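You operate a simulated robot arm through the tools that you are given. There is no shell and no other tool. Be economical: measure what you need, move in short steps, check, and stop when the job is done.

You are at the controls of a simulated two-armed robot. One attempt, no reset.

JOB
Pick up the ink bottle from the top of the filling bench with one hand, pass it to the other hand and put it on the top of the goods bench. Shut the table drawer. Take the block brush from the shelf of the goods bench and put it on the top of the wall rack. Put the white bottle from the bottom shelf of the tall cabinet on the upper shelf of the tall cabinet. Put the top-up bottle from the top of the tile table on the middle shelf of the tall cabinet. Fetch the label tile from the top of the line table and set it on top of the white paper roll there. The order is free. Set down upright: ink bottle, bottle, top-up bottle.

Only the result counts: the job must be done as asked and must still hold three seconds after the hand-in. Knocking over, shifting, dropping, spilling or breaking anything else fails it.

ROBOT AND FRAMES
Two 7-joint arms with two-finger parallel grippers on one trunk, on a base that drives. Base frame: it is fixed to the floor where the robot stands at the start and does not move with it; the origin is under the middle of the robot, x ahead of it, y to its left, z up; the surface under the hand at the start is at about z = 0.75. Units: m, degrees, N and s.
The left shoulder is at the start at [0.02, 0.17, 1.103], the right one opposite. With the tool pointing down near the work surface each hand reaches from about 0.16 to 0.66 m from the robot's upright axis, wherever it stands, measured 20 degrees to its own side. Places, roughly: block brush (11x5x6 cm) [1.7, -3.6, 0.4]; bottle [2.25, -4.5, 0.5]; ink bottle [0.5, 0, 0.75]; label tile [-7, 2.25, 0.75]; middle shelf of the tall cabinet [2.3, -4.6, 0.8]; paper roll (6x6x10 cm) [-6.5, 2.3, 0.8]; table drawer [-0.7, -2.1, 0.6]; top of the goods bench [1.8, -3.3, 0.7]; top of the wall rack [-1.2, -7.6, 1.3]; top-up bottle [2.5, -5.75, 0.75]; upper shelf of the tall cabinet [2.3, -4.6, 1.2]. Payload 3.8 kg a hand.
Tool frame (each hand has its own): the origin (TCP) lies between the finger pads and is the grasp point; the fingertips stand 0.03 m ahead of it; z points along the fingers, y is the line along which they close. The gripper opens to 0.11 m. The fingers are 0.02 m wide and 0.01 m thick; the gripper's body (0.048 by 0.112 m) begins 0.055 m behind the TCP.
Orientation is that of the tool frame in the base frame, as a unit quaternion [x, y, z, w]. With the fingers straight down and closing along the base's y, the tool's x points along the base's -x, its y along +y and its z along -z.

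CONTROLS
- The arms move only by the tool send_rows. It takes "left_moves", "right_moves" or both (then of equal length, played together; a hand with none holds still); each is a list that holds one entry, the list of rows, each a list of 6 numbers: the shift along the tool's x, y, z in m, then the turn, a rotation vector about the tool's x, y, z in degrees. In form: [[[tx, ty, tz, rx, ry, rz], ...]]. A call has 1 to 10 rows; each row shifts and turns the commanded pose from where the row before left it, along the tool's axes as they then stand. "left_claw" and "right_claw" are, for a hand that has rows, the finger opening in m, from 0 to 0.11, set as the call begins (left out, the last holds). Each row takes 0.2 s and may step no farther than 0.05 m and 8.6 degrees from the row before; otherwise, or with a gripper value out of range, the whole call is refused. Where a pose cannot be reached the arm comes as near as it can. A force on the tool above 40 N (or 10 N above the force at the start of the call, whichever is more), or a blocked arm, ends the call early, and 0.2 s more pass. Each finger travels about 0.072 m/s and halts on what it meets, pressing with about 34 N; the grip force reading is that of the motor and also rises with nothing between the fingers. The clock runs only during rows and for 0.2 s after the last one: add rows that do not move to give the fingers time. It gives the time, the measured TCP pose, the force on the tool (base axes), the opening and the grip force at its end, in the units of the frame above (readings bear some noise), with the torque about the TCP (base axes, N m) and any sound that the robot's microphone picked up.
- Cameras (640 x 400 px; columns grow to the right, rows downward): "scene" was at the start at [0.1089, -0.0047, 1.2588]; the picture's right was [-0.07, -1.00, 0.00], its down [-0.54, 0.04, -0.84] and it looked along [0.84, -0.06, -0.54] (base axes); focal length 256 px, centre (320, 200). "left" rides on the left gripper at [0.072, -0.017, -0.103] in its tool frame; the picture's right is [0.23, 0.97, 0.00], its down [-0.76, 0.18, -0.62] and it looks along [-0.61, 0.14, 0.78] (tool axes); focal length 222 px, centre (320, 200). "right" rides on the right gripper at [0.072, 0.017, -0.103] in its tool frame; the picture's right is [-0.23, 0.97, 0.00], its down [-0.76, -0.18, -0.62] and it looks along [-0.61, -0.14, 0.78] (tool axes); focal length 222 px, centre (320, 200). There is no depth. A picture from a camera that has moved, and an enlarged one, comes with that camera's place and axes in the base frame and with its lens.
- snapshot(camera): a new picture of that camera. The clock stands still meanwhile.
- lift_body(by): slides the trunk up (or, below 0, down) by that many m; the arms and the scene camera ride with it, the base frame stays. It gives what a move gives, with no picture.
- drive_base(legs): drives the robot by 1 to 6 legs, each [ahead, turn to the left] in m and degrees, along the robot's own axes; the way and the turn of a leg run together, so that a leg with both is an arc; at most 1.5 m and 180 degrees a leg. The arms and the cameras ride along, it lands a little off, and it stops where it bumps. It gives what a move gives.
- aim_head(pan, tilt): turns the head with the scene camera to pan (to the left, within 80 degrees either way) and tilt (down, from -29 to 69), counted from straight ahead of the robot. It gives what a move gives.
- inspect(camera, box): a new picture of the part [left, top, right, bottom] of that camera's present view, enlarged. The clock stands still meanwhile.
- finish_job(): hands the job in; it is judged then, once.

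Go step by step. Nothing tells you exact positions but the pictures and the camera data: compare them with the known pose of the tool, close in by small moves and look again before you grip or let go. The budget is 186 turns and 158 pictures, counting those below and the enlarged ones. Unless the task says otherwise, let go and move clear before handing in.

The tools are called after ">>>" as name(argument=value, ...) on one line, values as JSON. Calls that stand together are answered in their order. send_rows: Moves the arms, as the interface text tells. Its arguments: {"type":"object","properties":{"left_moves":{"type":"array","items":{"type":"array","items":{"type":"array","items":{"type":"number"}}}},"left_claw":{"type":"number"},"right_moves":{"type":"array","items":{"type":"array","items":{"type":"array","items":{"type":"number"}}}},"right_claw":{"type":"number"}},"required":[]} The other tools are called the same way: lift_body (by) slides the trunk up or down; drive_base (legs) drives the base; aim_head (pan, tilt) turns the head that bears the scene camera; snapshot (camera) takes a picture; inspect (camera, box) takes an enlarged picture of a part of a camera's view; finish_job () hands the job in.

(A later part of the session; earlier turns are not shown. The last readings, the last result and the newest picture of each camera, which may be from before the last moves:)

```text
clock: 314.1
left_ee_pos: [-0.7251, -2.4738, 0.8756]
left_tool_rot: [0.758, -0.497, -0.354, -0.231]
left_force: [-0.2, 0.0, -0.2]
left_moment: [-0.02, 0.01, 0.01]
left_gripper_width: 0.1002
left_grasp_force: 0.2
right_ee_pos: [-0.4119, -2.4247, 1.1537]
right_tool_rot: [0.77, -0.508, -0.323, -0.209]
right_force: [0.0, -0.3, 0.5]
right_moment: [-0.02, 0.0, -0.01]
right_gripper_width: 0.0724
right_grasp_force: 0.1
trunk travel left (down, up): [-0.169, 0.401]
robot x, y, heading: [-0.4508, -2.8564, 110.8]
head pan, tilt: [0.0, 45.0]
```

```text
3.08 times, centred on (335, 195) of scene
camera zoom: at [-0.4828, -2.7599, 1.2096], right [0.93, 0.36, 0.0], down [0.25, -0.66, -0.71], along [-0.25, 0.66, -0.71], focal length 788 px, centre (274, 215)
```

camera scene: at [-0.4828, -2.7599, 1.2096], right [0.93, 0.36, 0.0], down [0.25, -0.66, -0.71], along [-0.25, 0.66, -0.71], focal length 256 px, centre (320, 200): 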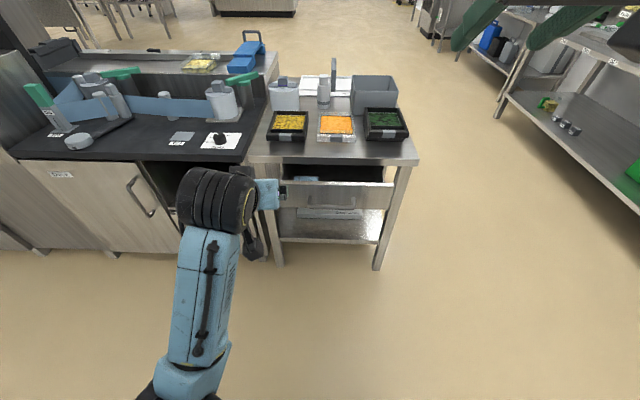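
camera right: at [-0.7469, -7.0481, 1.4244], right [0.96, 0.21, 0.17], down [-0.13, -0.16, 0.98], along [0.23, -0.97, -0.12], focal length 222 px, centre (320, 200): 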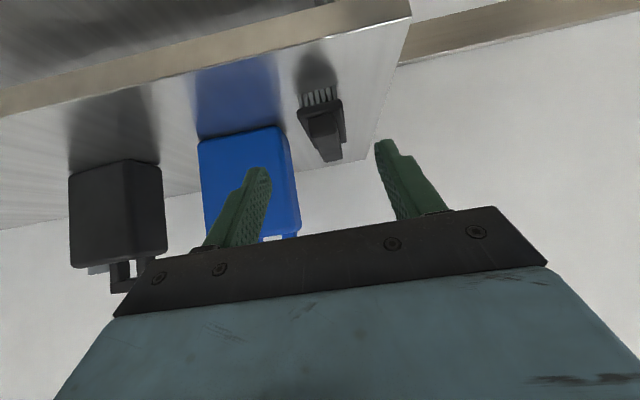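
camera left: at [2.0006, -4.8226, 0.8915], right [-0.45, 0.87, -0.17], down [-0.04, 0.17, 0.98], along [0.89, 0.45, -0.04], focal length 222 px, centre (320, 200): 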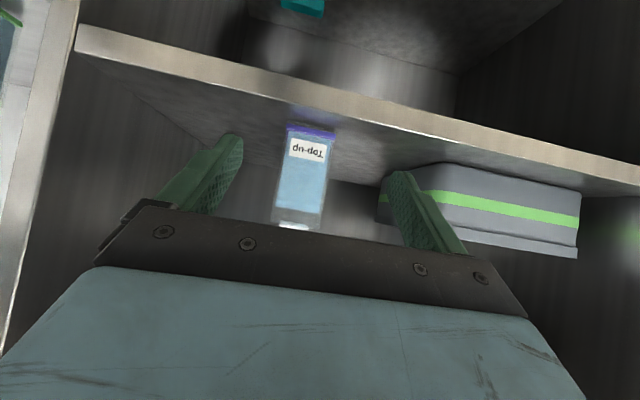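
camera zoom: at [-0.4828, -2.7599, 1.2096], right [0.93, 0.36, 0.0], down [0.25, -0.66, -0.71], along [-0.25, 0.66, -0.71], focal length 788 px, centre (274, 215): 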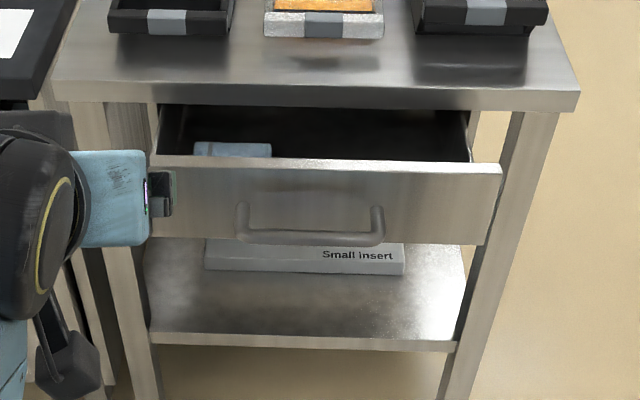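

The drawer protrudes a few cm; its face centre is about [-0.648, -2.161], top z≈0.67. I'll close the left fingers and bring them in front of the face just above the handle.

>>> send_rows(left_moves=[[[0, -0.0475, 0, 0, 0, 0], [0, -0.0475, 0, 0, 0, 0], [0, -0.0475, 0, 0, 0, 0], [0, -0.0475, 0, 0, 0, 0], [0.018, 0, 0.044, 0, 0, 0], [0.018, 0, 0.044, 0, 0, 0], [0.018, 0, 0.044, 0, 0, 0], [0.018, 0, 0.044, 0, 0, 0], [0.018, 0, 0.044, 0, 0, 0], [0, 0, 0, 0, 0, 0]]], left_claw=0)

>>> snapshot(camera="scene")

>>> snapshot(camera="left")

```text
clock: 316.5
left_ee_pos: [-0.6475, -2.3136, 0.6293]
left_tool_rot: [0.762, -0.497, -0.37, -0.189]
left_force: [0.5, -0.9, 0.8]
left_moment: [0.02, -0.01, 0.02]
left_gripper_width: 0.0
left_grasp_force: 34.0
right_ee_pos: [-0.4112, -2.4238, 1.1531]
right_tool_rot: [0.771, -0.509, -0.322, -0.209]
right_force: [0.3, -0.6, 0.8]
right_moment: [0.0, -0.01, -0.02]
right_gripper_width: 0.0723
right_grasp_force: 0.1
trunk travel left (down, up): [-0.169, 0.401]
robot x, y, heading: [-0.4444, -2.8588, 110.8]
head pan, tilt: [0.0, 45.0]
stopped in row 10 (left hand): the arm was blocked; the commanded pose is now the measured one
```

```text
56 pictures are left
camera scene: at [-0.483, -2.76, 1.2095], right [0.93, 0.36, 0.0], down [0.25, -0.66, -0.71], along [-0.25, 0.66, -0.71], focal length 256 px, centre (320, 200)
```

scene: 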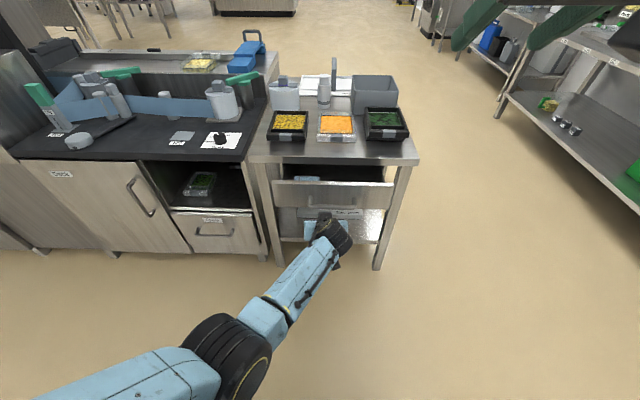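

```text
55 pictures are left
camera left: at [-0.5775, -2.4206, 0.6411], right [-0.82, -0.56, -0.09], down [-0.1, -0.01, 0.99], along [-0.56, 0.83, -0.05], focal length 222 px, centre (320, 200)
```

left: 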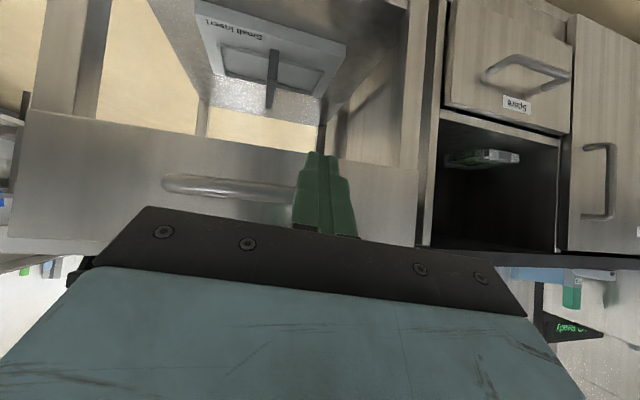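

The fingertips are just short of the drawer face, left of the handle. I'll push by driving the base forward in small steps.

>>> drive_base(legs=[[0.09, 0]])

>>> snapshot(camera="left")

>>> inspect(camera="scene", box=[240, 130, 430, 260])

```text
clock: 317.6
left_ee_pos: [-0.6781, -2.228, 0.6288]
left_tool_rot: [0.762, -0.498, -0.369, -0.189]
left_force: [-0.2, -0.3, 0.0]
left_moment: [0.01, 0.02, 0.02]
left_gripper_width: 0.0
left_grasp_force: 33.9
right_ee_pos: [-0.4423, -2.3387, 1.1532]
right_tool_rot: [0.771, -0.509, -0.322, -0.208]
right_force: [0.6, 0.9, -0.4]
right_moment: [-0.01, 0.0, 0.01]
right_gripper_width: 0.0719
right_grasp_force: 0.0
trunk travel left (down, up): [-0.169, 0.401]
robot x, y, heading: [-0.4769, -2.7735, 110.9]
head pan, tilt: [0.0, 45.0]
```

```text
54 pictures are left
camera left: at [-0.6083, -2.3353, 0.6414], right [-0.82, -0.56, -0.09], down [-0.1, -0.01, 0.99], along [-0.56, 0.83, -0.05], focal length 222 px, centre (320, 200)
```

left: 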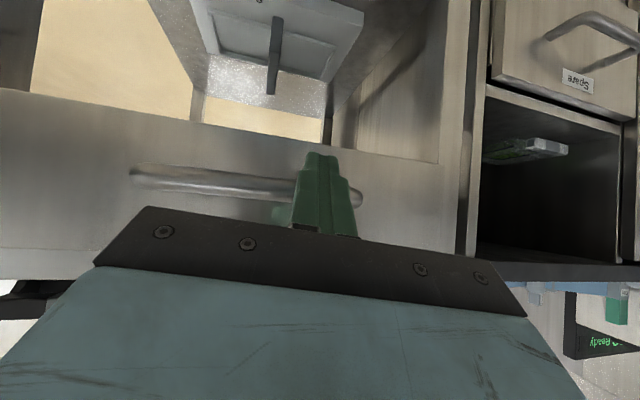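

```text
3.08 times, centred on (335, 195) of scene
camera zoom: at [-0.515, -2.6749, 1.2094], right [0.94, 0.35, 0.0], down [0.25, -0.66, -0.71], along [-0.25, 0.66, -0.71], focal length 788 px, centre (274, 215)
```

zoom: 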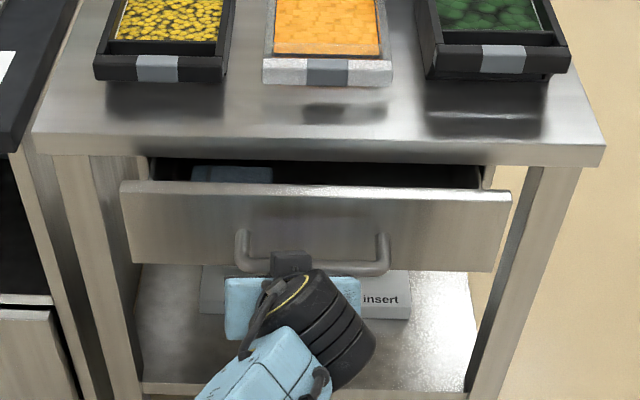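

No contact yet. Driving a little further.

>>> drive_base(legs=[[0.05, 0]])

>>> inspect(camera="scene", box=[240, 130, 430, 260])

```text
clock: 318.6
left_ee_pos: [-0.6966, -2.1842, 0.6285]
left_tool_rot: [0.761, -0.498, -0.37, -0.189]
left_force: [-0.4, -0.5, 0.1]
left_moment: [-0.03, 0.03, 0.01]
left_gripper_width: 0.0
left_grasp_force: 34.0
right_ee_pos: [-0.4603, -2.2932, 1.1515]
right_tool_rot: [0.771, -0.509, -0.322, -0.209]
right_force: [-0.9, 0.4, 0.1]
right_moment: [0.0, 0.03, 0.0]
right_gripper_width: 0.0719
right_grasp_force: 0.0
trunk travel left (down, up): [-0.169, 0.401]
robot x, y, heading: [-0.4909, -2.7262, 110.7]
head pan, tilt: [0.0, 45.0]
```

```text
3.08 times, centred on (335, 195) of scene
camera zoom: at [-0.5322, -2.63, 1.2094], right [0.93, 0.36, 0.0], down [0.25, -0.66, -0.71], along [-0.25, 0.66, -0.71], focal length 788 px, centre (274, 215)
```

zoom: 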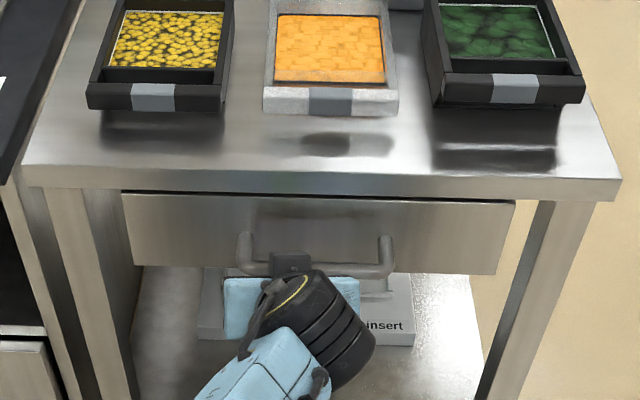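

The drawer is being pushed in and is almost shut. A bit more.

>>> drive_base(legs=[[0.03, 0]])

>>> inspect(camera="scene", box=[240, 130, 430, 260])

```text
clock: 319.5
left_ee_pos: [-0.6994, -2.173, 0.6165]
left_tool_rot: [0.766, -0.501, -0.36, -0.178]
left_force: [-0.7, -0.1, -0.4]
left_moment: [0.02, -0.03, -0.01]
left_gripper_width: 0.0
left_grasp_force: 34.2
right_ee_pos: [-0.4679, -2.2742, 1.1528]
right_tool_rot: [0.771, -0.509, -0.322, -0.209]
right_force: [0.7, 0.1, -0.1]
right_moment: [-0.01, -0.01, -0.05]
right_gripper_width: 0.0722
right_grasp_force: 0.1
trunk travel left (down, up): [-0.169, 0.401]
robot x, y, heading: [-0.5014, -2.7072, 110.7]
head pan, tilt: [0.0, 45.0]
stopped in leg 1: the force on the tool passed its limit at 106 N (the readings are from after the stop); the commanded pose is now the measured one
```

```text
3.08 times, centred on (335, 195) of scene
camera zoom: at [-0.54, -2.6094, 1.2095], right [0.93, 0.35, 0.0], down [0.25, -0.66, -0.71], along [-0.25, 0.66, -0.71], focal length 788 px, centre (274, 215)
```

zoom: 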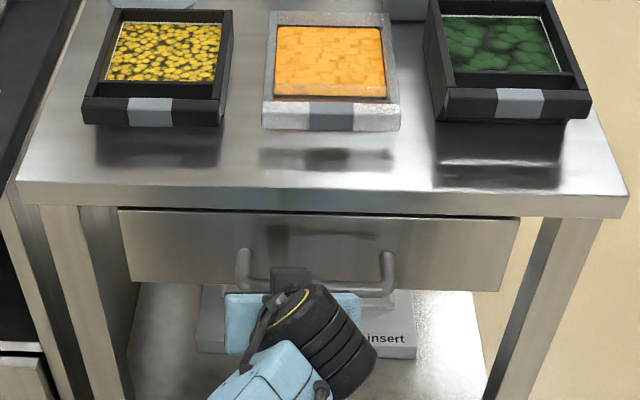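

The push hit a hard stop (drawer shut). Backing off and checking the result.

>>> drive_base(legs=[[-0.4, 0]])

>>> inspect(camera="scene", box=[240, 100, 430, 230])

>>> snapshot(camera="left")

```text
clock: 321.9
left_ee_pos: [-0.5582, -2.5453, 0.6171]
left_tool_rot: [0.766, -0.502, -0.36, -0.178]
left_force: [-0.7, 0.2, 0.1]
left_moment: [0.02, 0.02, 0.0]
left_gripper_width: 0.0001
left_grasp_force: 34.7
right_ee_pos: [-0.3267, -2.6468, 1.1532]
right_tool_rot: [0.77, -0.509, -0.321, -0.209]
right_force: [-0.5, 0.4, -0.3]
right_moment: [0.0, -0.01, 0.03]
right_gripper_width: 0.0722
right_grasp_force: 0.0
trunk travel left (down, up): [-0.169, 0.401]
robot x, y, heading: [-0.3618, -3.0787, 110.7]
head pan, tilt: [0.0, 45.0]
```

```text
3.08 times, centred on (335, 165) of scene
camera zoom: at [-0.3986, -2.9823, 1.2096], right [0.94, 0.35, 0.0], down [0.25, -0.66, -0.71], along [-0.25, 0.66, -0.71], focal length 788 px, centre (274, 308)
```

zoom: 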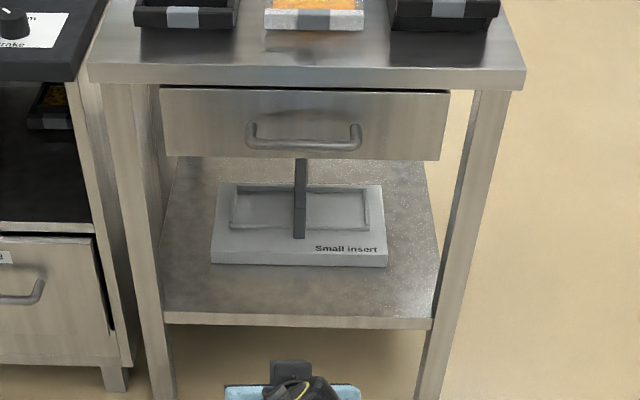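

```text
49 pictures are left
camera left: at [-0.4883, -2.6509, 0.6327], right [-0.82, -0.57, -0.08], down [-0.11, 0.02, 0.99], along [-0.56, 0.82, -0.07], focal length 222 px, centre (320, 200)
```

left: 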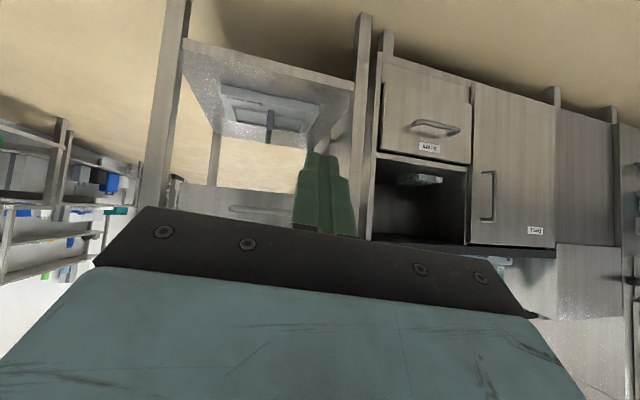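

>>> inspect(camera="left", box=[130, 120, 380, 240])

```text
2.56 times, centred on (255, 180) of left
camera zoom: at [-0.4883, -2.6509, 0.6327], right [-0.82, -0.57, -0.08], down [-0.11, 0.02, 0.99], along [-0.56, 0.82, -0.07], focal length 569 px, centre (486, 251)
```

zoom: 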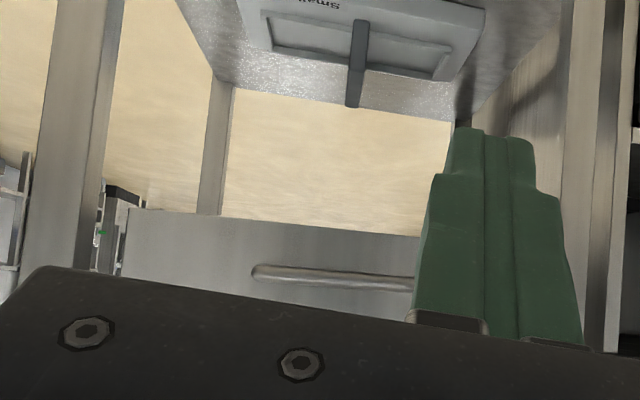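

The drawer looks shut. Raising the left hand and turning west to look for the route to the line table, re-checking the drawer from the side as I pass.

>>> send_rows(left_moves=[[[-0.037, 0.02, -0.026, 0, 0, 0], [-0.037, 0.02, -0.026, 0, 0, 0], [-0.037, 0.02, -0.026, 0, 0, 0], [-0.037, 0.02, -0.026, 0, 0, 0], [-0.037, 0.02, -0.026, 0, 0, 0], [-0.037, 0.02, -0.026, 0, 0, 0], [0, 0, 0, 0, 0, 0]]], left_claw=0.1)

>>> drive_base(legs=[[0, 86], [1.3, 0]])

>>> aim_head(pan=0, tilt=12)

>>> snapshot(camera="scene")

```text
clock: 323.8
left_ee_pos: [-0.6919, -2.5652, 0.8802]
left_tool_rot: [0.77, -0.498, -0.371, -0.148]
left_force: [-0.1, 0.1, 0.4]
left_moment: [-0.03, 0.0, 0.0]
left_gripper_width: 0.1
left_grasp_force: 0.0
right_ee_pos: [-0.3263, -2.6467, 1.1524]
right_tool_rot: [0.771, -0.509, -0.321, -0.209]
right_force: [0.3, 0.4, -0.3]
right_moment: [0.01, 0.0, -0.02]
right_gripper_width: 0.072
right_grasp_force: 0.0
trunk travel left (down, up): [-0.169, 0.401]
robot x, y, heading: [-0.3626, -3.0762, 110.8]
head pan, tilt: [0.0, 45.0]
stopped in row 7 (left hand): the arm was blocked; the commanded pose is now the measured one
```

```text
clock: 334.1
left_ee_pos: [-2.1477, -3.7821, 0.8801]
left_tool_rot: [0.901, 0.169, -0.372, 0.147]
left_force: [0.1, -0.6, -1.0]
left_moment: [-0.03, -0.01, 0.03]
left_gripper_width: 0.1001
left_grasp_force: 0.0
right_ee_pos: [-2.0461, -3.4226, 1.1528]
right_tool_rot: [0.909, 0.162, -0.377, 0.07]
right_force: [-0.3, -0.4, -0.9]
right_moment: [0.0, -0.04, 0.02]
right_gripper_width: 0.0722
right_grasp_force: 0.0
trunk travel left (down, up): [-0.169, 0.401]
robot x, y, heading: [-1.6158, -3.4785, -162.0]
head pan, tilt: [0.0, 45.0]
```

```text
clock: 335.0
left_ee_pos: [-2.1475, -3.7826, 0.88]
left_tool_rot: [0.901, 0.169, -0.372, 0.148]
left_force: [0.4, -0.3, -0.1]
left_moment: [-0.04, 0.01, 0.0]
left_gripper_width: 0.1001
left_grasp_force: 0.0
right_ee_pos: [-2.0465, -3.4233, 1.1528]
right_tool_rot: [0.909, 0.162, -0.377, 0.07]
right_force: [-0.6, -0.4, -1.2]
right_moment: [-0.01, -0.02, -0.01]
right_gripper_width: 0.072
right_grasp_force: 0.0
trunk travel left (down, up): [-0.169, 0.401]
robot x, y, heading: [-1.6147, -3.484, -162.0]
head pan, tilt: [0.0, 12.0]
```

```text
47 pictures are left
camera scene: at [-1.726, -3.5133, 1.2611], right [-0.31, 0.95, 0.0], down [0.2, 0.06, -0.98], along [-0.93, -0.3, -0.21], focal length 256 px, centre (320, 200)
```

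scene: 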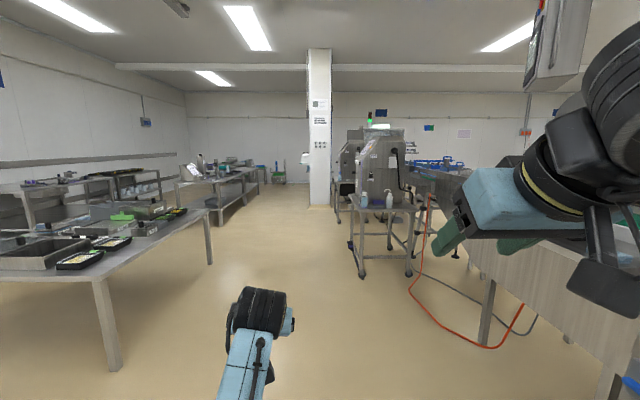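

>>> aim_head(pan=-60, tilt=8)

>>> snapshot(camera="scene")

```text
clock: 336.3
left_ee_pos: [-2.147, -3.7828, 0.8803]
left_tool_rot: [0.901, 0.17, -0.371, 0.149]
left_force: [0.4, -0.2, 0.5]
left_moment: [-0.01, -0.04, 0.02]
left_gripper_width: 0.1001
left_grasp_force: 0.0
right_ee_pos: [-2.0474, -3.4227, 1.1535]
right_tool_rot: [0.909, 0.163, -0.377, 0.071]
right_force: [-0.5, 0.0, -0.1]
right_moment: [-0.05, 0.0, 0.0]
right_gripper_width: 0.0722
right_grasp_force: 0.0
trunk travel left (down, up): [-0.169, 0.401]
robot x, y, heading: [-1.6185, -3.4797, -162.2]
head pan, tilt: [-60.0, 8.0]
```

```text
46 pictures are left
camera scene: at [-1.7059, -3.4226, 1.2677], right [0.67, 0.74, 0.0], down [0.1, -0.09, -0.99], along [-0.73, 0.66, -0.14], focal length 256 px, centre (320, 200)
```

scene: 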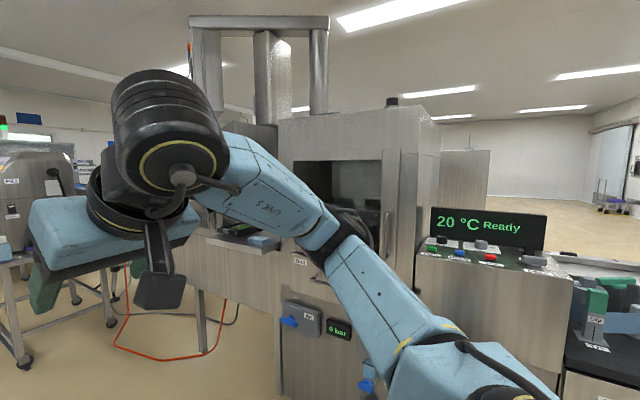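

The direct way is blocked by machines, so I'll return through the start aisle and go west from there, glancing at the drawer from its side on the way.

>>> drive_base(legs=[[0, 180], [1.45, 0], [0.2, 0], [0, 74], [0.7, 0]])

>>> aim_head(pan=65, tilt=30)

>>> snapshot(camera="scene")

```text
clock: 358.7
left_ee_pos: [-0.1578, -1.691, 0.88]
left_tool_rot: [0.672, -0.624, -0.34, -0.21]
left_force: [-1.3, -1.1, -0.8]
left_moment: [0.01, 0.03, 0.01]
left_gripper_width: 0.1003
left_grasp_force: 0.0
right_ee_pos: [0.1581, -1.893, 1.1527]
right_tool_rot: [0.67, -0.635, -0.281, -0.262]
right_force: [0.0, -0.1, 0.1]
right_moment: [-0.02, 0.05, 0.01]
right_gripper_width: 0.0721
right_grasp_force: 0.1
trunk travel left (down, up): [-0.169, 0.401]
robot x, y, heading: [-0.0225, -2.2876, 90.9]
head pan, tilt: [-60.0, 8.0]
```

```text
clock: 360.8
left_ee_pos: [-0.157, -1.6919, 0.8792]
left_tool_rot: [0.671, -0.624, -0.34, -0.21]
left_force: [-1.7, 0.5, 0.1]
left_moment: [0.01, 0.0, 0.01]
left_gripper_width: 0.0999
left_grasp_force: 0.0
right_ee_pos: [0.1573, -1.8931, 1.1534]
right_tool_rot: [0.67, -0.635, -0.28, -0.262]
right_force: [0.5, 0.6, -1.2]
right_moment: [0.0, 0.01, 0.0]
right_gripper_width: 0.072
right_grasp_force: 0.2
trunk travel left (down, up): [-0.169, 0.401]
robot x, y, heading: [-0.026, -2.285, 90.9]
head pan, tilt: [65.0, 30.0]
```

```text
45 pictures are left
camera scene: at [-0.1076, -2.2278, 1.2321], right [0.41, 0.91, 0.0], down [0.46, -0.21, -0.87], along [-0.79, 0.36, -0.5], focal length 256 px, centre (320, 200)
```

scene: 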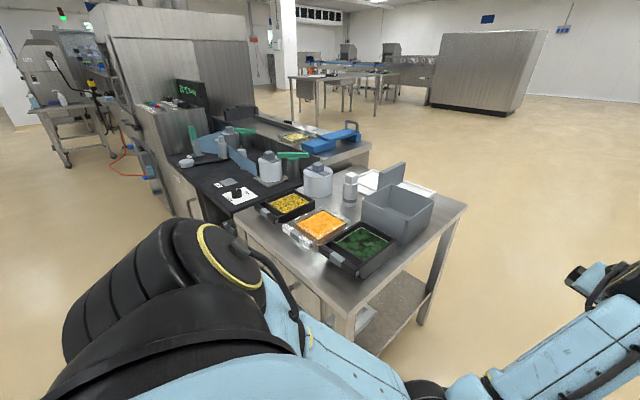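

>>> inspect(camera="scene", box=[220, 200, 400, 370])

```text
2.35 times, centred on (310, 285) of scene
camera zoom: at [-0.1076, -2.2278, 1.2321], right [0.41, 0.91, 0.0], down [0.46, -0.21, -0.87], along [-0.79, 0.36, -0.5], focal length 603 px, centre (344, 0)
```

zoom: 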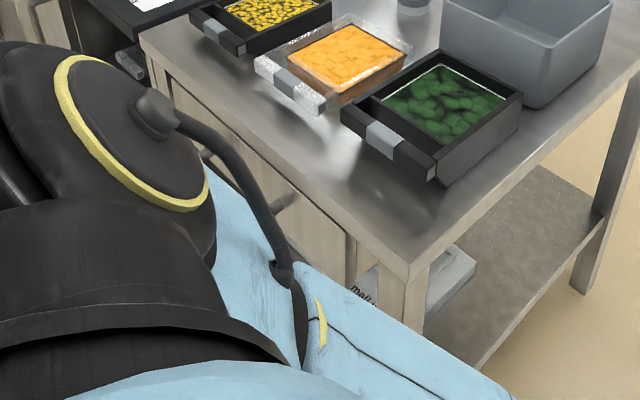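

The drawer is flush under the table edge. The floor west is open with the line tables beyond; driving there via the start aisle.

>>> drive_base(legs=[[1.4, 0], [0, 62], [1.5, 0], [1.5, 0]])

>>> aim_head(pan=0, tilt=12)

>>> snapshot(camera="scene")

```text
clock: 384.3
left_ee_pos: [-3.2845, 0.6135, 0.8803]
left_tool_rot: [0.899, -0.179, -0.4, -0.001]
left_force: [-0.5, 0.2, 1.0]
left_moment: [0.03, -0.01, 0.03]
left_gripper_width: 0.0999
left_grasp_force: 0.1
right_ee_pos: [-2.964, 0.8046, 1.1544]
right_tool_rot: [0.904, -0.189, -0.376, -0.076]
right_force: [0.0, -0.6, 0.1]
right_moment: [-0.01, 0.01, 0.0]
right_gripper_width: 0.0721
right_grasp_force: 0.1
trunk travel left (down, up): [-0.169, 0.401]
robot x, y, heading: [-2.6889, 0.4647, 154.0]
head pan, tilt: [65.0, 30.0]
```

```text
clock: 385.7
left_ee_pos: [-3.2856, 0.6138, 0.88]
left_tool_rot: [0.899, -0.178, -0.4, 0.001]
left_force: [0.1, 0.7, -0.1]
left_moment: [0.0, -0.01, 0.0]
left_gripper_width: 0.0999
left_grasp_force: 0.0
right_ee_pos: [-2.9629, 0.8053, 1.1533]
right_tool_rot: [0.904, -0.189, -0.376, -0.076]
right_force: [0.0, 0.0, -1.3]
right_moment: [0.01, 0.0, 0.02]
right_gripper_width: 0.072
right_grasp_force: 0.1
trunk travel left (down, up): [-0.169, 0.401]
robot x, y, heading: [-2.6948, 0.464, 154.0]
head pan, tilt: [0.0, 12.0]
```

```text
43 pictures are left
camera scene: at [-2.7961, 0.5176, 1.2612], right [0.44, 0.9, 0.0], down [0.19, -0.09, -0.98], along [-0.88, 0.43, -0.21], focal length 256 px, centre (320, 200)
```

scene: 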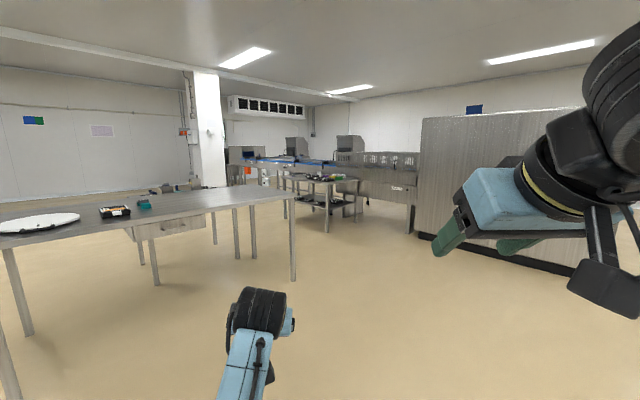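

The line table is the small one ahead at about [-6.1…-7, 2.3]. Driving through the gap between the left table and the big grey block.

>>> drive_base(legs=[[0, -13.7], [1.45, 0], [1.4, 0], [0, 38]])

>>> aim_head(pan=0, tilt=20)

>>> snapshot(camera="scene")

```text
clock: 402.1
left_ee_pos: [-5.5459, 2.0666, 0.8796]
left_tool_rot: [0.915, 0.047, -0.389, 0.098]
left_force: [0.6, -0.8, -0.9]
left_moment: [0.0, -0.02, 0.0]
left_gripper_width: 0.0999
left_grasp_force: 0.0
right_ee_pos: [-5.3527, 2.3872, 1.1536]
right_tool_rot: [0.923, 0.038, -0.382, 0.018]
right_force: [-0.1, 0.5, 0.5]
right_moment: [0.03, -0.01, 0.0]
right_gripper_width: 0.072
right_grasp_force: 0.1
trunk travel left (down, up): [-0.169, 0.401]
robot x, y, heading: [-4.9529, 2.2176, -177.7]
head pan, tilt: [0.0, 12.0]
```

```text
clock: 402.8
left_ee_pos: [-5.547, 2.0648, 0.88]
left_tool_rot: [0.915, 0.048, -0.388, 0.099]
left_force: [0.3, 0.0, -0.1]
left_moment: [-0.01, -0.03, -0.01]
left_gripper_width: 0.1
left_grasp_force: 0.0
right_ee_pos: [-5.3535, 2.3859, 1.1532]
right_tool_rot: [0.923, 0.038, -0.383, 0.018]
right_force: [1.0, 0.3, 0.3]
right_moment: [0.0, -0.02, -0.02]
right_gripper_width: 0.072
right_grasp_force: 0.0
trunk travel left (down, up): [-0.169, 0.401]
robot x, y, heading: [-4.9519, 2.218, -177.5]
head pan, tilt: [0.0, 20.0]
```

```text
42 pictures are left
camera scene: at [-5.0686, 2.215, 1.2482], right [-0.04, 1.0, 0.0], down [0.34, 0.01, -0.94], along [-0.94, -0.04, -0.34], focal length 256 px, centre (320, 200)
```

scene: 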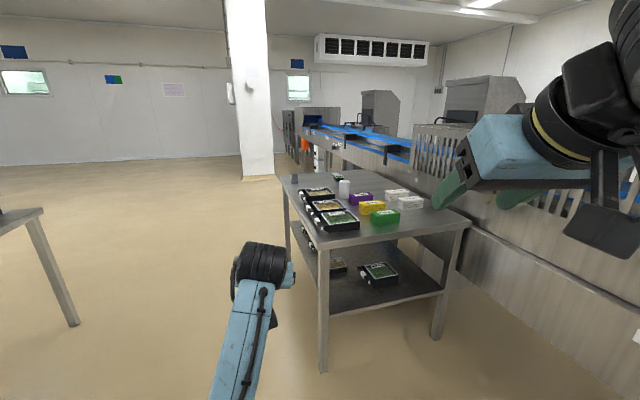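

>>> inspect(camera="scene", box=[270, 160, 480, 260])

```text
3.05 times, centred on (375, 210) of scene
camera zoom: at [-5.0686, 2.215, 1.2482], right [-0.04, 1.0, 0.0], down [0.34, 0.01, -0.94], along [-0.94, -0.04, -0.34], focal length 780 px, centre (152, 170)
```

zoom: 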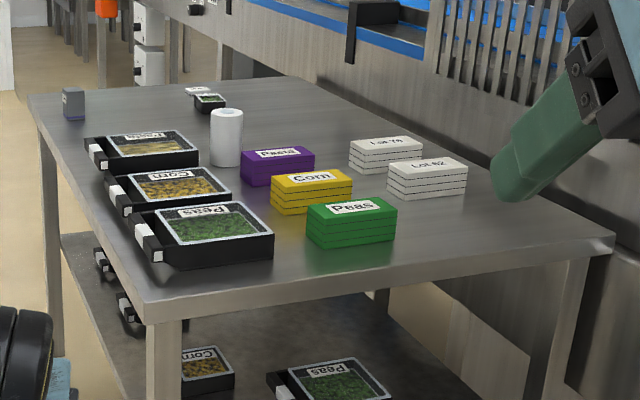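

The paper roll stands at ≈[-6.48, 2.30]; the label tile lies flat near the far end at ≈[-7.04, 2.25]. I'll drive along the table's south side to its far (west) end and look.

>>> drive_base(legs=[[0, 38.4], [0.934, 0], [0, -23.2], [1.0, 0], [0.85, 0], [0, -90]])

>>> aim_head(pan=-20, tilt=30)

>>> snapshot(camera="scene")

```text
clock: 423.4
left_ee_pos: [-7.7552, 1.4955, 0.8817]
left_tool_rot: [0.773, -0.492, -0.372, -0.145]
left_force: [1.2, 0.4, -0.3]
left_moment: [0.02, 0.01, 0.01]
left_gripper_width: 0.1
left_grasp_force: 0.1
right_ee_pos: [-7.3879, 1.4204, 1.1515]
right_tool_rot: [0.774, -0.504, -0.323, -0.207]
right_force: [1.0, -0.5, -0.4]
right_moment: [-0.01, 0.0, 0.02]
right_gripper_width: 0.072
right_grasp_force: 0.1
trunk travel left (down, up): [-0.169, 0.401]
robot x, y, heading: [-7.4173, 0.9886, 111.6]
head pan, tilt: [0.0, 20.0]
```

```text
clock: 424.2
left_ee_pos: [-7.7564, 1.4954, 0.8793]
left_tool_rot: [0.773, -0.492, -0.373, -0.144]
left_force: [-0.6, -0.7, -0.7]
left_moment: [0.04, 0.01, 0.02]
left_gripper_width: 0.1001
left_grasp_force: 0.0
right_ee_pos: [-7.3894, 1.4193, 1.152]
right_tool_rot: [0.774, -0.503, -0.323, -0.206]
right_force: [0.9, -0.5, -0.2]
right_moment: [0.01, 0.04, 0.01]
right_gripper_width: 0.0724
right_grasp_force: 0.1
trunk travel left (down, up): [-0.169, 0.401]
robot x, y, heading: [-7.4197, 0.9888, 111.4]
head pan, tilt: [-20.0, 30.0]
```

```text
40 pictures are left
camera scene: at [-7.4291, 1.0979, 1.2321], right [1.0, 0.03, 0.0], down [0.01, -0.5, -0.87], along [-0.02, 0.87, -0.5], focal length 256 px, centre (320, 200)
```

scene: 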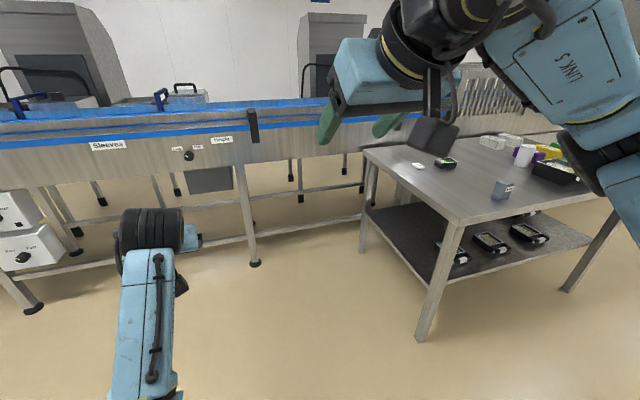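

>>> inspect(camera="scene", box=[360, 130, 580, 230])

```text
2.91 times, centred on (470, 180) of scene
camera zoom: at [-7.4291, 1.0979, 1.2321], right [1.0, 0.03, 0.0], down [0.01, -0.5, -0.87], along [-0.02, 0.87, -0.5], focal length 745 px, centre (-116, 258)
```

zoom: 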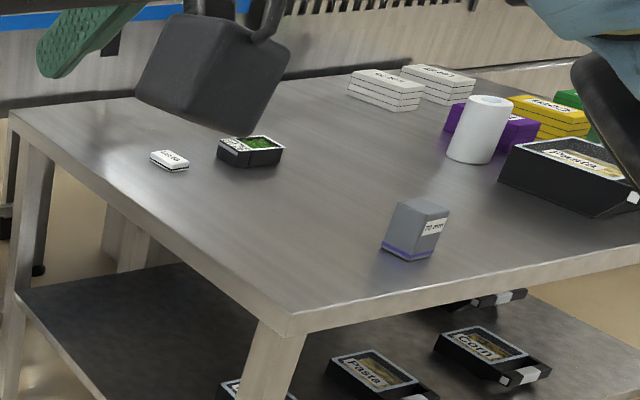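

The tile (~5×5 cm) is at ≈[-6.985, 2.262], aligned with the table. I'll raise the trunk and take a stance at the west end facing along the table.

>>> lift_body(by=0.12)

>>> drive_base(legs=[[0, -21.4], [0.89, 0], [0, -70]])

>>> aim_head(pan=15, tilt=45)

>>> snapshot(camera="scene")

```text
clock: 425.8
left_ee_pos: [-7.755, 1.4958, 0.9994]
left_tool_rot: [0.774, -0.491, -0.373, -0.145]
left_force: [-0.2, -0.5, -0.3]
left_moment: [0.01, -0.05, -0.02]
left_gripper_width: 0.1001
left_grasp_force: 0.0
right_ee_pos: [-7.3898, 1.4195, 1.2735]
right_tool_rot: [0.774, -0.504, -0.323, -0.207]
right_force: [-0.1, 0.3, -0.4]
right_moment: [0.01, -0.04, 0.02]
right_gripper_width: 0.072
right_grasp_force: 0.1
trunk travel left (down, up): [-0.289, 0.281]
robot x, y, heading: [-7.4168, 0.9839, 111.8]
head pan, tilt: [-20.0, 30.0]
```

```text
clock: 434.7
left_ee_pos: [-6.9078, 2.199, 1.0]
left_tool_rot: [-0.183, 0.898, 0.156, 0.368]
left_force: [0.8, -0.1, 0.1]
left_moment: [0.01, 0.0, -0.02]
left_gripper_width: 0.0998
left_grasp_force: 0.1
right_ee_pos: [-6.9967, 1.8345, 1.2732]
right_tool_rot: [-0.177, 0.906, 0.077, 0.376]
right_force: [-0.3, -1.1, 0.5]
right_moment: [0.0, 0.0, 0.02]
right_gripper_width: 0.0721
right_grasp_force: 0.1
trunk travel left (down, up): [-0.289, 0.281]
robot x, y, heading: [-7.4299, 1.8838, 19.6]
head pan, tilt: [-20.0, 30.0]
```

```text
clock: 435.7
left_ee_pos: [-6.9078, 2.199, 1.0]
left_tool_rot: [-0.184, 0.898, 0.155, 0.369]
left_force: [-0.2, 0.2, 0.1]
left_moment: [0.03, -0.02, -0.01]
left_gripper_width: 0.1002
left_grasp_force: 0.1
right_ee_pos: [-6.9967, 1.8339, 1.2728]
right_tool_rot: [-0.176, 0.906, 0.076, 0.376]
right_force: [0.4, 0.1, -0.1]
right_moment: [-0.01, -0.01, 0.01]
right_gripper_width: 0.0722
right_grasp_force: 0.0
trunk travel left (down, up): [-0.289, 0.281]
robot x, y, heading: [-7.4285, 1.8786, 19.5]
head pan, tilt: [15.0, 45.0]
```

```text
38 pictures are left
camera scene: at [-7.343, 1.9335, 1.3295], right [0.57, -0.82, 0.0], down [-0.58, -0.4, -0.71], along [0.58, 0.4, -0.71], focal length 256 px, centre (320, 200)
```

scene: 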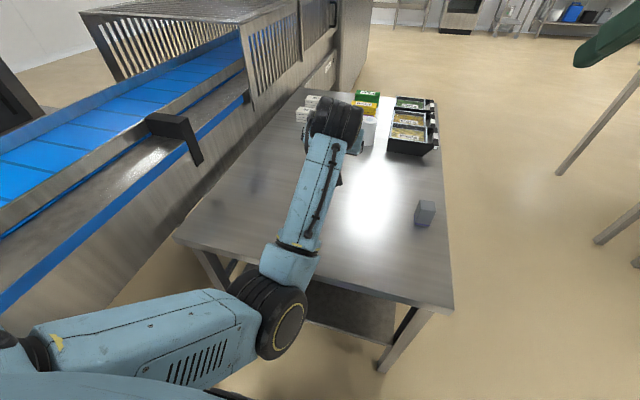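

The left hand is slightly rolled from earlier; re-levelling it (azimuth 19°, 60° down) and moving above the tile.

>>> send_rows(left_moves=[[[0, 0, 0, 3.74, 5.34, 0.32], [0, 0, 0, 3.74, 5.34, 0.32], [0, 0, 0, 3.74, 5.34, 0.32], [0.0234, 0.0282, 0.0057, 0, 0, 0], [0.0234, 0.0282, 0.0057, 0, 0, 0], [0.0234, 0.0282, 0.0057, 0, 0, 0], [0, 0, 0, 0, 0, 0]]])

>>> snapshot(camera="left")

```text
clock: 437.3
left_ee_pos: [-6.9837, 2.2612, 0.9503]
left_tool_rot: [-0.159, 0.953, 0.043, 0.254]
left_force: [0.0, 0.8, 0.0]
left_moment: [-0.01, -0.01, -0.04]
left_gripper_width: 0.1
left_grasp_force: 0.0
right_ee_pos: [-6.9951, 1.8349, 1.2722]
right_tool_rot: [-0.176, 0.907, 0.076, 0.375]
right_force: [-0.5, 1.0, 0.6]
right_moment: [0.0, 0.02, -0.01]
right_gripper_width: 0.0724
right_grasp_force: 0.1
trunk travel left (down, up): [-0.289, 0.281]
robot x, y, heading: [-7.4283, 1.877, 19.6]
head pan, tilt: [15.0, 45.0]
```

```text
37 pictures are left
camera left: at [-7.0884, 2.2068, 1.0028], right [-0.5, 0.86, -0.11], down [0.27, 0.28, 0.92], along [0.82, 0.43, -0.37], focal length 222 px, centre (320, 200)
```

left: 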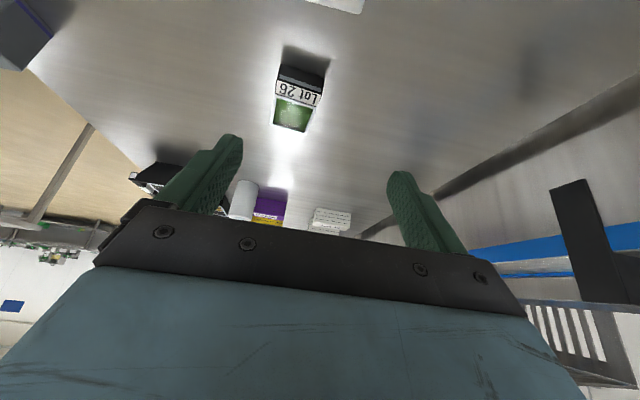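

>>> send_rows(left_moves=[[[0.0386, 0, 0.0066, 0, 0, 0], [0.0386, 0, 0.0066, 0, 0, 0], [0, 0, 0, 0, 0, 0]]])

>>> inspect(camera="left", box=[200, 0, 440, 150])

```text
clock: 438.1
left_ee_pos: [-7.0423, 2.2419, 0.899]
left_tool_rot: [-0.159, 0.953, 0.043, 0.255]
left_force: [-0.5, 0.6, -0.8]
left_moment: [-0.01, 0.0, 0.0]
left_gripper_width: 0.1002
left_grasp_force: 0.0
right_ee_pos: [-6.997, 1.8351, 1.2729]
right_tool_rot: [-0.175, 0.907, 0.075, 0.376]
right_force: [0.5, 0.1, -0.5]
right_moment: [0.02, 0.0, -0.06]
right_gripper_width: 0.072
right_grasp_force: 0.0
trunk travel left (down, up): [-0.289, 0.281]
robot x, y, heading: [-7.4294, 1.8788, 19.6]
head pan, tilt: [15.0, 45.0]
```

```text
2.67 times, centred on (320, 75) of left
camera zoom: at [-7.1455, 2.1874, 0.9531], right [-0.5, 0.86, -0.11], down [0.27, 0.28, 0.92], along [0.82, 0.43, -0.37], focal length 592 px, centre (320, 533)
```

zoom: 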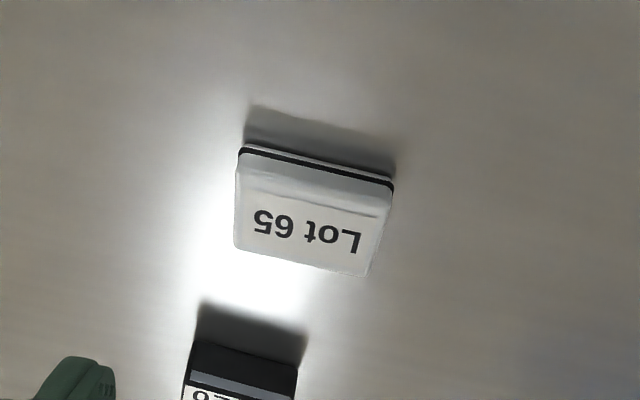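

Tile is ~5.7×3.5 cm at ≈[-6.988, 2.248]. Descending to ~2 cm above table level and checking.

>>> send_rows(left_moves=[[[0.004, -0.004, 0.0358, 0, 0, 0], [0.004, -0.004, 0.0358, 0, 0, 0], [0.004, -0.004, 0.0358, 0, 0, 0], [0, 0, 0, 0, 0, 0]]], left_claw=0.09)

>>> snapshot(camera="left")

```text
clock: 439.1
left_ee_pos: [-6.9956, 2.2452, 0.8024]
left_tool_rot: [-0.159, 0.953, 0.043, 0.255]
left_force: [0.5, 0.5, 0.3]
left_moment: [0.0, -0.01, -0.02]
left_gripper_width: 0.0901
left_grasp_force: 0.1
right_ee_pos: [-6.9965, 1.8347, 1.2728]
right_tool_rot: [-0.176, 0.907, 0.075, 0.375]
right_force: [-0.2, -0.1, 0.6]
right_moment: [0.02, -0.04, 0.02]
right_gripper_width: 0.0721
right_grasp_force: 0.1
trunk travel left (down, up): [-0.289, 0.281]
robot x, y, heading: [-7.4293, 1.8775, 19.5]
head pan, tilt: [15.0, 45.0]
```

```text
35 pictures are left
camera left: at [-7.099, 2.1913, 0.8554], right [-0.5, 0.86, -0.11], down [0.27, 0.28, 0.92], along [0.82, 0.43, -0.37], focal length 222 px, centre (320, 200)
```

left: 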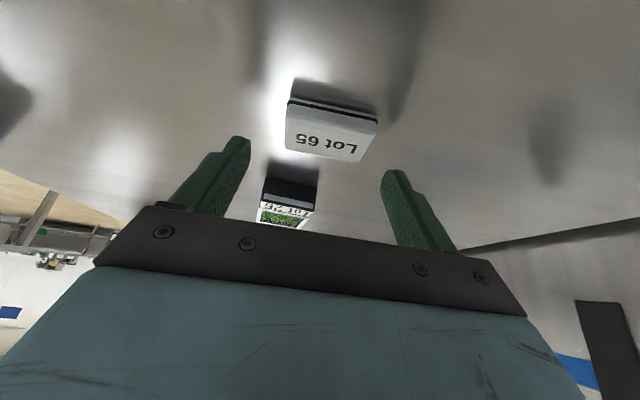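

Well centred. Lowering the last centimetres gently.

>>> send_rows(left_moves=[[[0.005, 0, 0.0087, 0, 0, 0], [0.0025, 0, 0.0043, 0, 0, 0], [0, 0, 0, 0, 0, 0]]])

>>> inspect(camera="left", box=[180, 60, 460, 240])

```text
clock: 439.9
left_ee_pos: [-6.9965, 2.2446, 0.7856]
left_tool_rot: [-0.16, 0.953, 0.044, 0.255]
left_force: [-0.5, 1.0, 0.0]
left_moment: [-0.03, 0.03, -0.01]
left_gripper_width: 0.0899
left_grasp_force: 0.0
right_ee_pos: [-6.9968, 1.8345, 1.2735]
right_tool_rot: [-0.176, 0.906, 0.076, 0.377]
right_force: [0.3, 0.2, -0.5]
right_moment: [0.0, 0.01, 0.02]
right_gripper_width: 0.0722
right_grasp_force: 0.0
trunk travel left (down, up): [-0.289, 0.281]
robot x, y, heading: [-7.4263, 1.8805, 19.6]
head pan, tilt: [15.0, 45.0]
```

```text
2.22 times, centred on (320, 150) of left
camera zoom: at [-7.0995, 2.1901, 0.8395], right [-0.5, 0.86, -0.11], down [0.27, 0.28, 0.92], along [0.82, 0.43, -0.37], focal length 494 px, centre (320, 311)
```

zoom: 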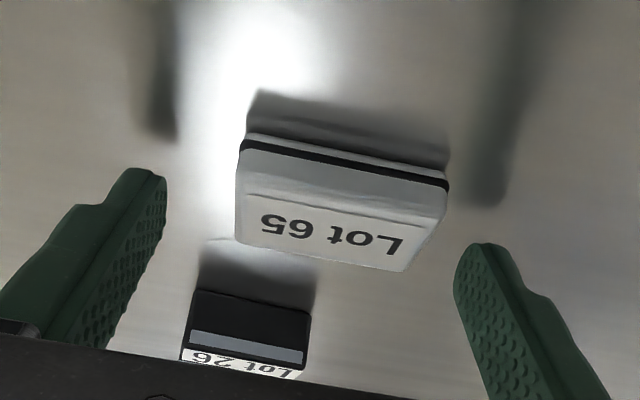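

>>> send_rows(left_moves=[[[0.0025, 0, 0.0043, 0, 0, 0], [0, 0, 0, 0, 0, 0]]])

>>> inspect(camera="left", box=[180, 60, 460, 240])

```text
clock: 440.5
left_ee_pos: [-6.9961, 2.2439, 0.7804]
left_tool_rot: [-0.16, 0.953, 0.042, 0.254]
left_force: [1.1, 0.5, 0.7]
left_moment: [-0.01, 0.02, 0.0]
left_gripper_width: 0.0898
left_grasp_force: 0.0
right_ee_pos: [-6.9961, 1.835, 1.272]
right_tool_rot: [-0.176, 0.906, 0.076, 0.376]
right_force: [0.0, 1.2, 0.6]
right_moment: [0.02, -0.01, -0.01]
right_gripper_width: 0.0721
right_grasp_force: 0.0
trunk travel left (down, up): [-0.289, 0.281]
robot x, y, heading: [-7.4269, 1.8781, 19.5]
head pan, tilt: [15.0, 45.0]
```

```text
2.22 times, centred on (320, 150) of left
camera zoom: at [-7.0996, 2.1897, 0.8346], right [-0.5, 0.86, -0.11], down [0.27, 0.28, 0.92], along [0.82, 0.43, -0.37], focal length 494 px, centre (320, 311)
```

zoom: 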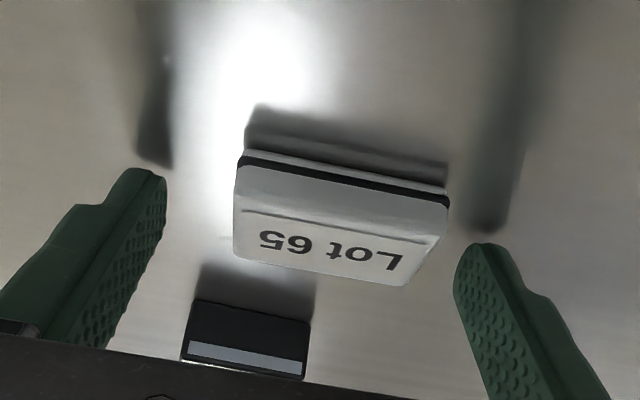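

Fingertips are ~1–2 mm above the table on both sides of the tile. Closing and lifting.

>>> send_rows(left_moves=[[[0, 0, 0, 0, 0, 0], [0, 0, 0, 0, 0, 0], [0, 0, 0, 0, 0, 0], [0, 0, 0, 0, 0, 0], [-0.005, 0, -0.0087, 0, 0, 0], [-0.015, 0, -0.026, 0, 0, 0], [-0.02, 0, -0.0346, 0, 0, 0], [0, 0, 0, 0, 0, 0]]], left_claw=0.02)

>>> snapshot(camera="left")

```text
clock: 442.3
left_ee_pos: [-6.9958, 2.247, 0.8589]
left_tool_rot: [-0.16, 0.953, 0.043, 0.255]
left_force: [0.3, -0.3, -1.1]
left_moment: [0.01, 0.02, 0.02]
left_gripper_width: 0.0547
left_grasp_force: 34.1
right_ee_pos: [-6.9957, 1.8349, 1.2734]
right_tool_rot: [-0.176, 0.907, 0.076, 0.376]
right_force: [-0.1, -0.6, -0.2]
right_moment: [-0.02, -0.01, 0.01]
right_gripper_width: 0.0721
right_grasp_force: 0.0
trunk travel left (down, up): [-0.289, 0.281]
robot x, y, heading: [-7.4281, 1.8774, 19.6]
head pan, tilt: [15.0, 45.0]
```

```text
32 pictures are left
camera left: at [-7.0994, 2.1924, 0.9117], right [-0.5, 0.86, -0.11], down [0.27, 0.28, 0.92], along [0.82, 0.43, -0.37], focal length 222 px, centre (320, 200)
```

left: 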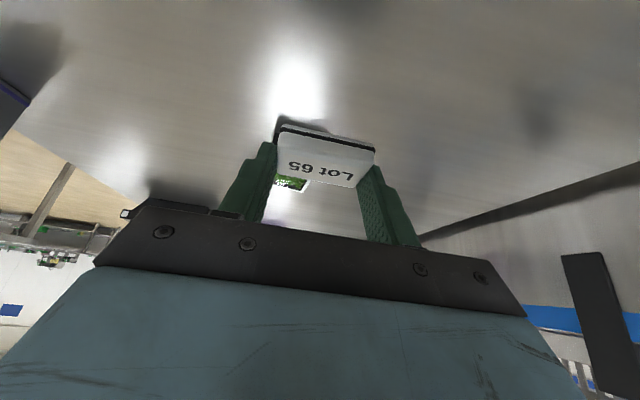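

The tile is held level. Raising and driving around to the south side of the table, facing the paper roll.

>>> lift_body(by=0.14)

>>> drive_base(legs=[[0, -92], [0.85, 0], [0, 90], [1.148, 0], [0, 90]])

>>> aim_head(pan=0, tilt=35)

>>> snapshot(camera="scene")

```text
clock: 443.9
left_ee_pos: [-6.9957, 2.2465, 0.998]
left_tool_rot: [-0.159, 0.953, 0.043, 0.255]
left_force: [0.0, -0.7, -0.1]
left_moment: [-0.01, 0.01, -0.02]
left_gripper_width: 0.0544
left_grasp_force: 33.8
right_ee_pos: [-6.9978, 1.8353, 1.4126]
right_tool_rot: [-0.176, 0.907, 0.075, 0.376]
right_force: [0.4, 0.6, -0.5]
right_moment: [-0.02, 0.0, -0.01]
right_gripper_width: 0.0721
right_grasp_force: 0.1
trunk travel left (down, up): [-0.429, 0.141]
robot x, y, heading: [-7.4238, 1.8748, 19.5]
head pan, tilt: [15.0, 45.0]
```

```text
clock: 465.0
left_ee_pos: [-6.4737, 1.8826, 0.9975]
left_tool_rot: [0.791, -0.555, -0.212, -0.149]
left_force: [0.1, 0.0, -0.2]
left_moment: [0.0, -0.02, -0.02]
left_gripper_width: 0.0548
left_grasp_force: 34.5
right_ee_pos: [-6.0625, 1.8902, 1.4139]
right_tool_rot: [0.769, -0.512, -0.32, -0.211]
right_force: [0.4, -0.3, -0.7]
right_moment: [0.0, -0.04, 0.02]
right_gripper_width: 0.0721
right_grasp_force: 0.0
trunk travel left (down, up): [-0.429, 0.141]
robot x, y, heading: [-6.1002, 1.4552, 110.9]
head pan, tilt: [15.0, 45.0]
```

```text
clock: 465.8
left_ee_pos: [-6.4737, 1.883, 0.9987]
left_tool_rot: [0.791, -0.554, -0.212, -0.148]
left_force: [-0.8, 0.6, -0.2]
left_moment: [0.01, 0.0, -0.02]
left_gripper_width: 0.0545
left_grasp_force: 34.0
right_ee_pos: [-6.0616, 1.8894, 1.413]
right_tool_rot: [0.769, -0.511, -0.321, -0.21]
right_force: [-0.3, 0.0, -0.1]
right_moment: [-0.02, 0.0, -0.02]
right_gripper_width: 0.072
right_grasp_force: 0.0
trunk travel left (down, up): [-0.429, 0.141]
robot x, y, heading: [-6.1011, 1.4572, 110.5]
head pan, tilt: [0.0, 35.0]
```

```text
31 pictures are left
camera scene: at [-6.1378, 1.5603, 1.4843], right [0.94, 0.35, 0.0], down [0.2, -0.54, -0.82], along [-0.29, 0.77, -0.57], focal length 256 px, centre (320, 200)
```

scene: 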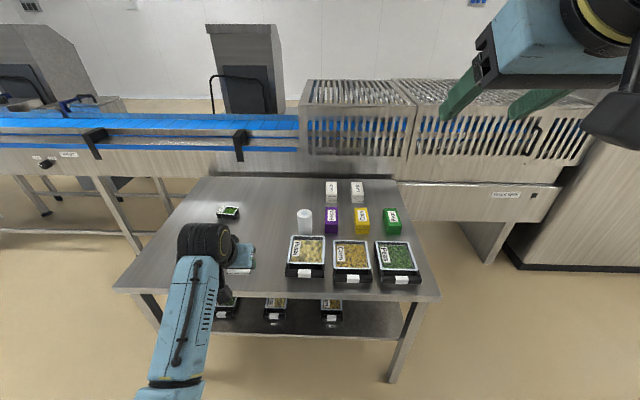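

>>> inspect(camera="scene", box=[220, 170, 360, 290])

```text
3.33 times, centred on (290, 230) of scene
camera zoom: at [-6.1378, 1.5603, 1.4843], right [0.94, 0.35, 0.0], down [0.2, -0.54, -0.82], along [-0.29, 0.77, -0.57], focal length 854 px, centre (420, 100)
```

zoom: 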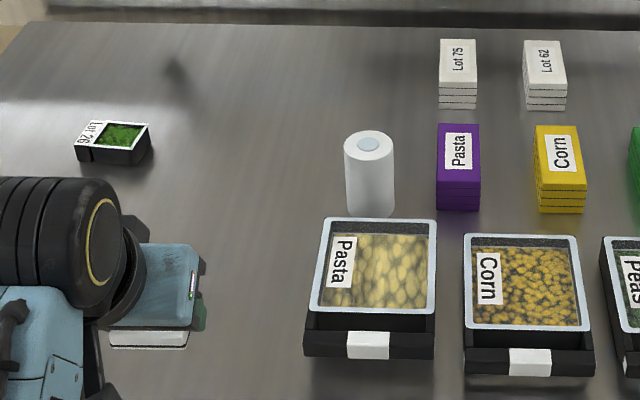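

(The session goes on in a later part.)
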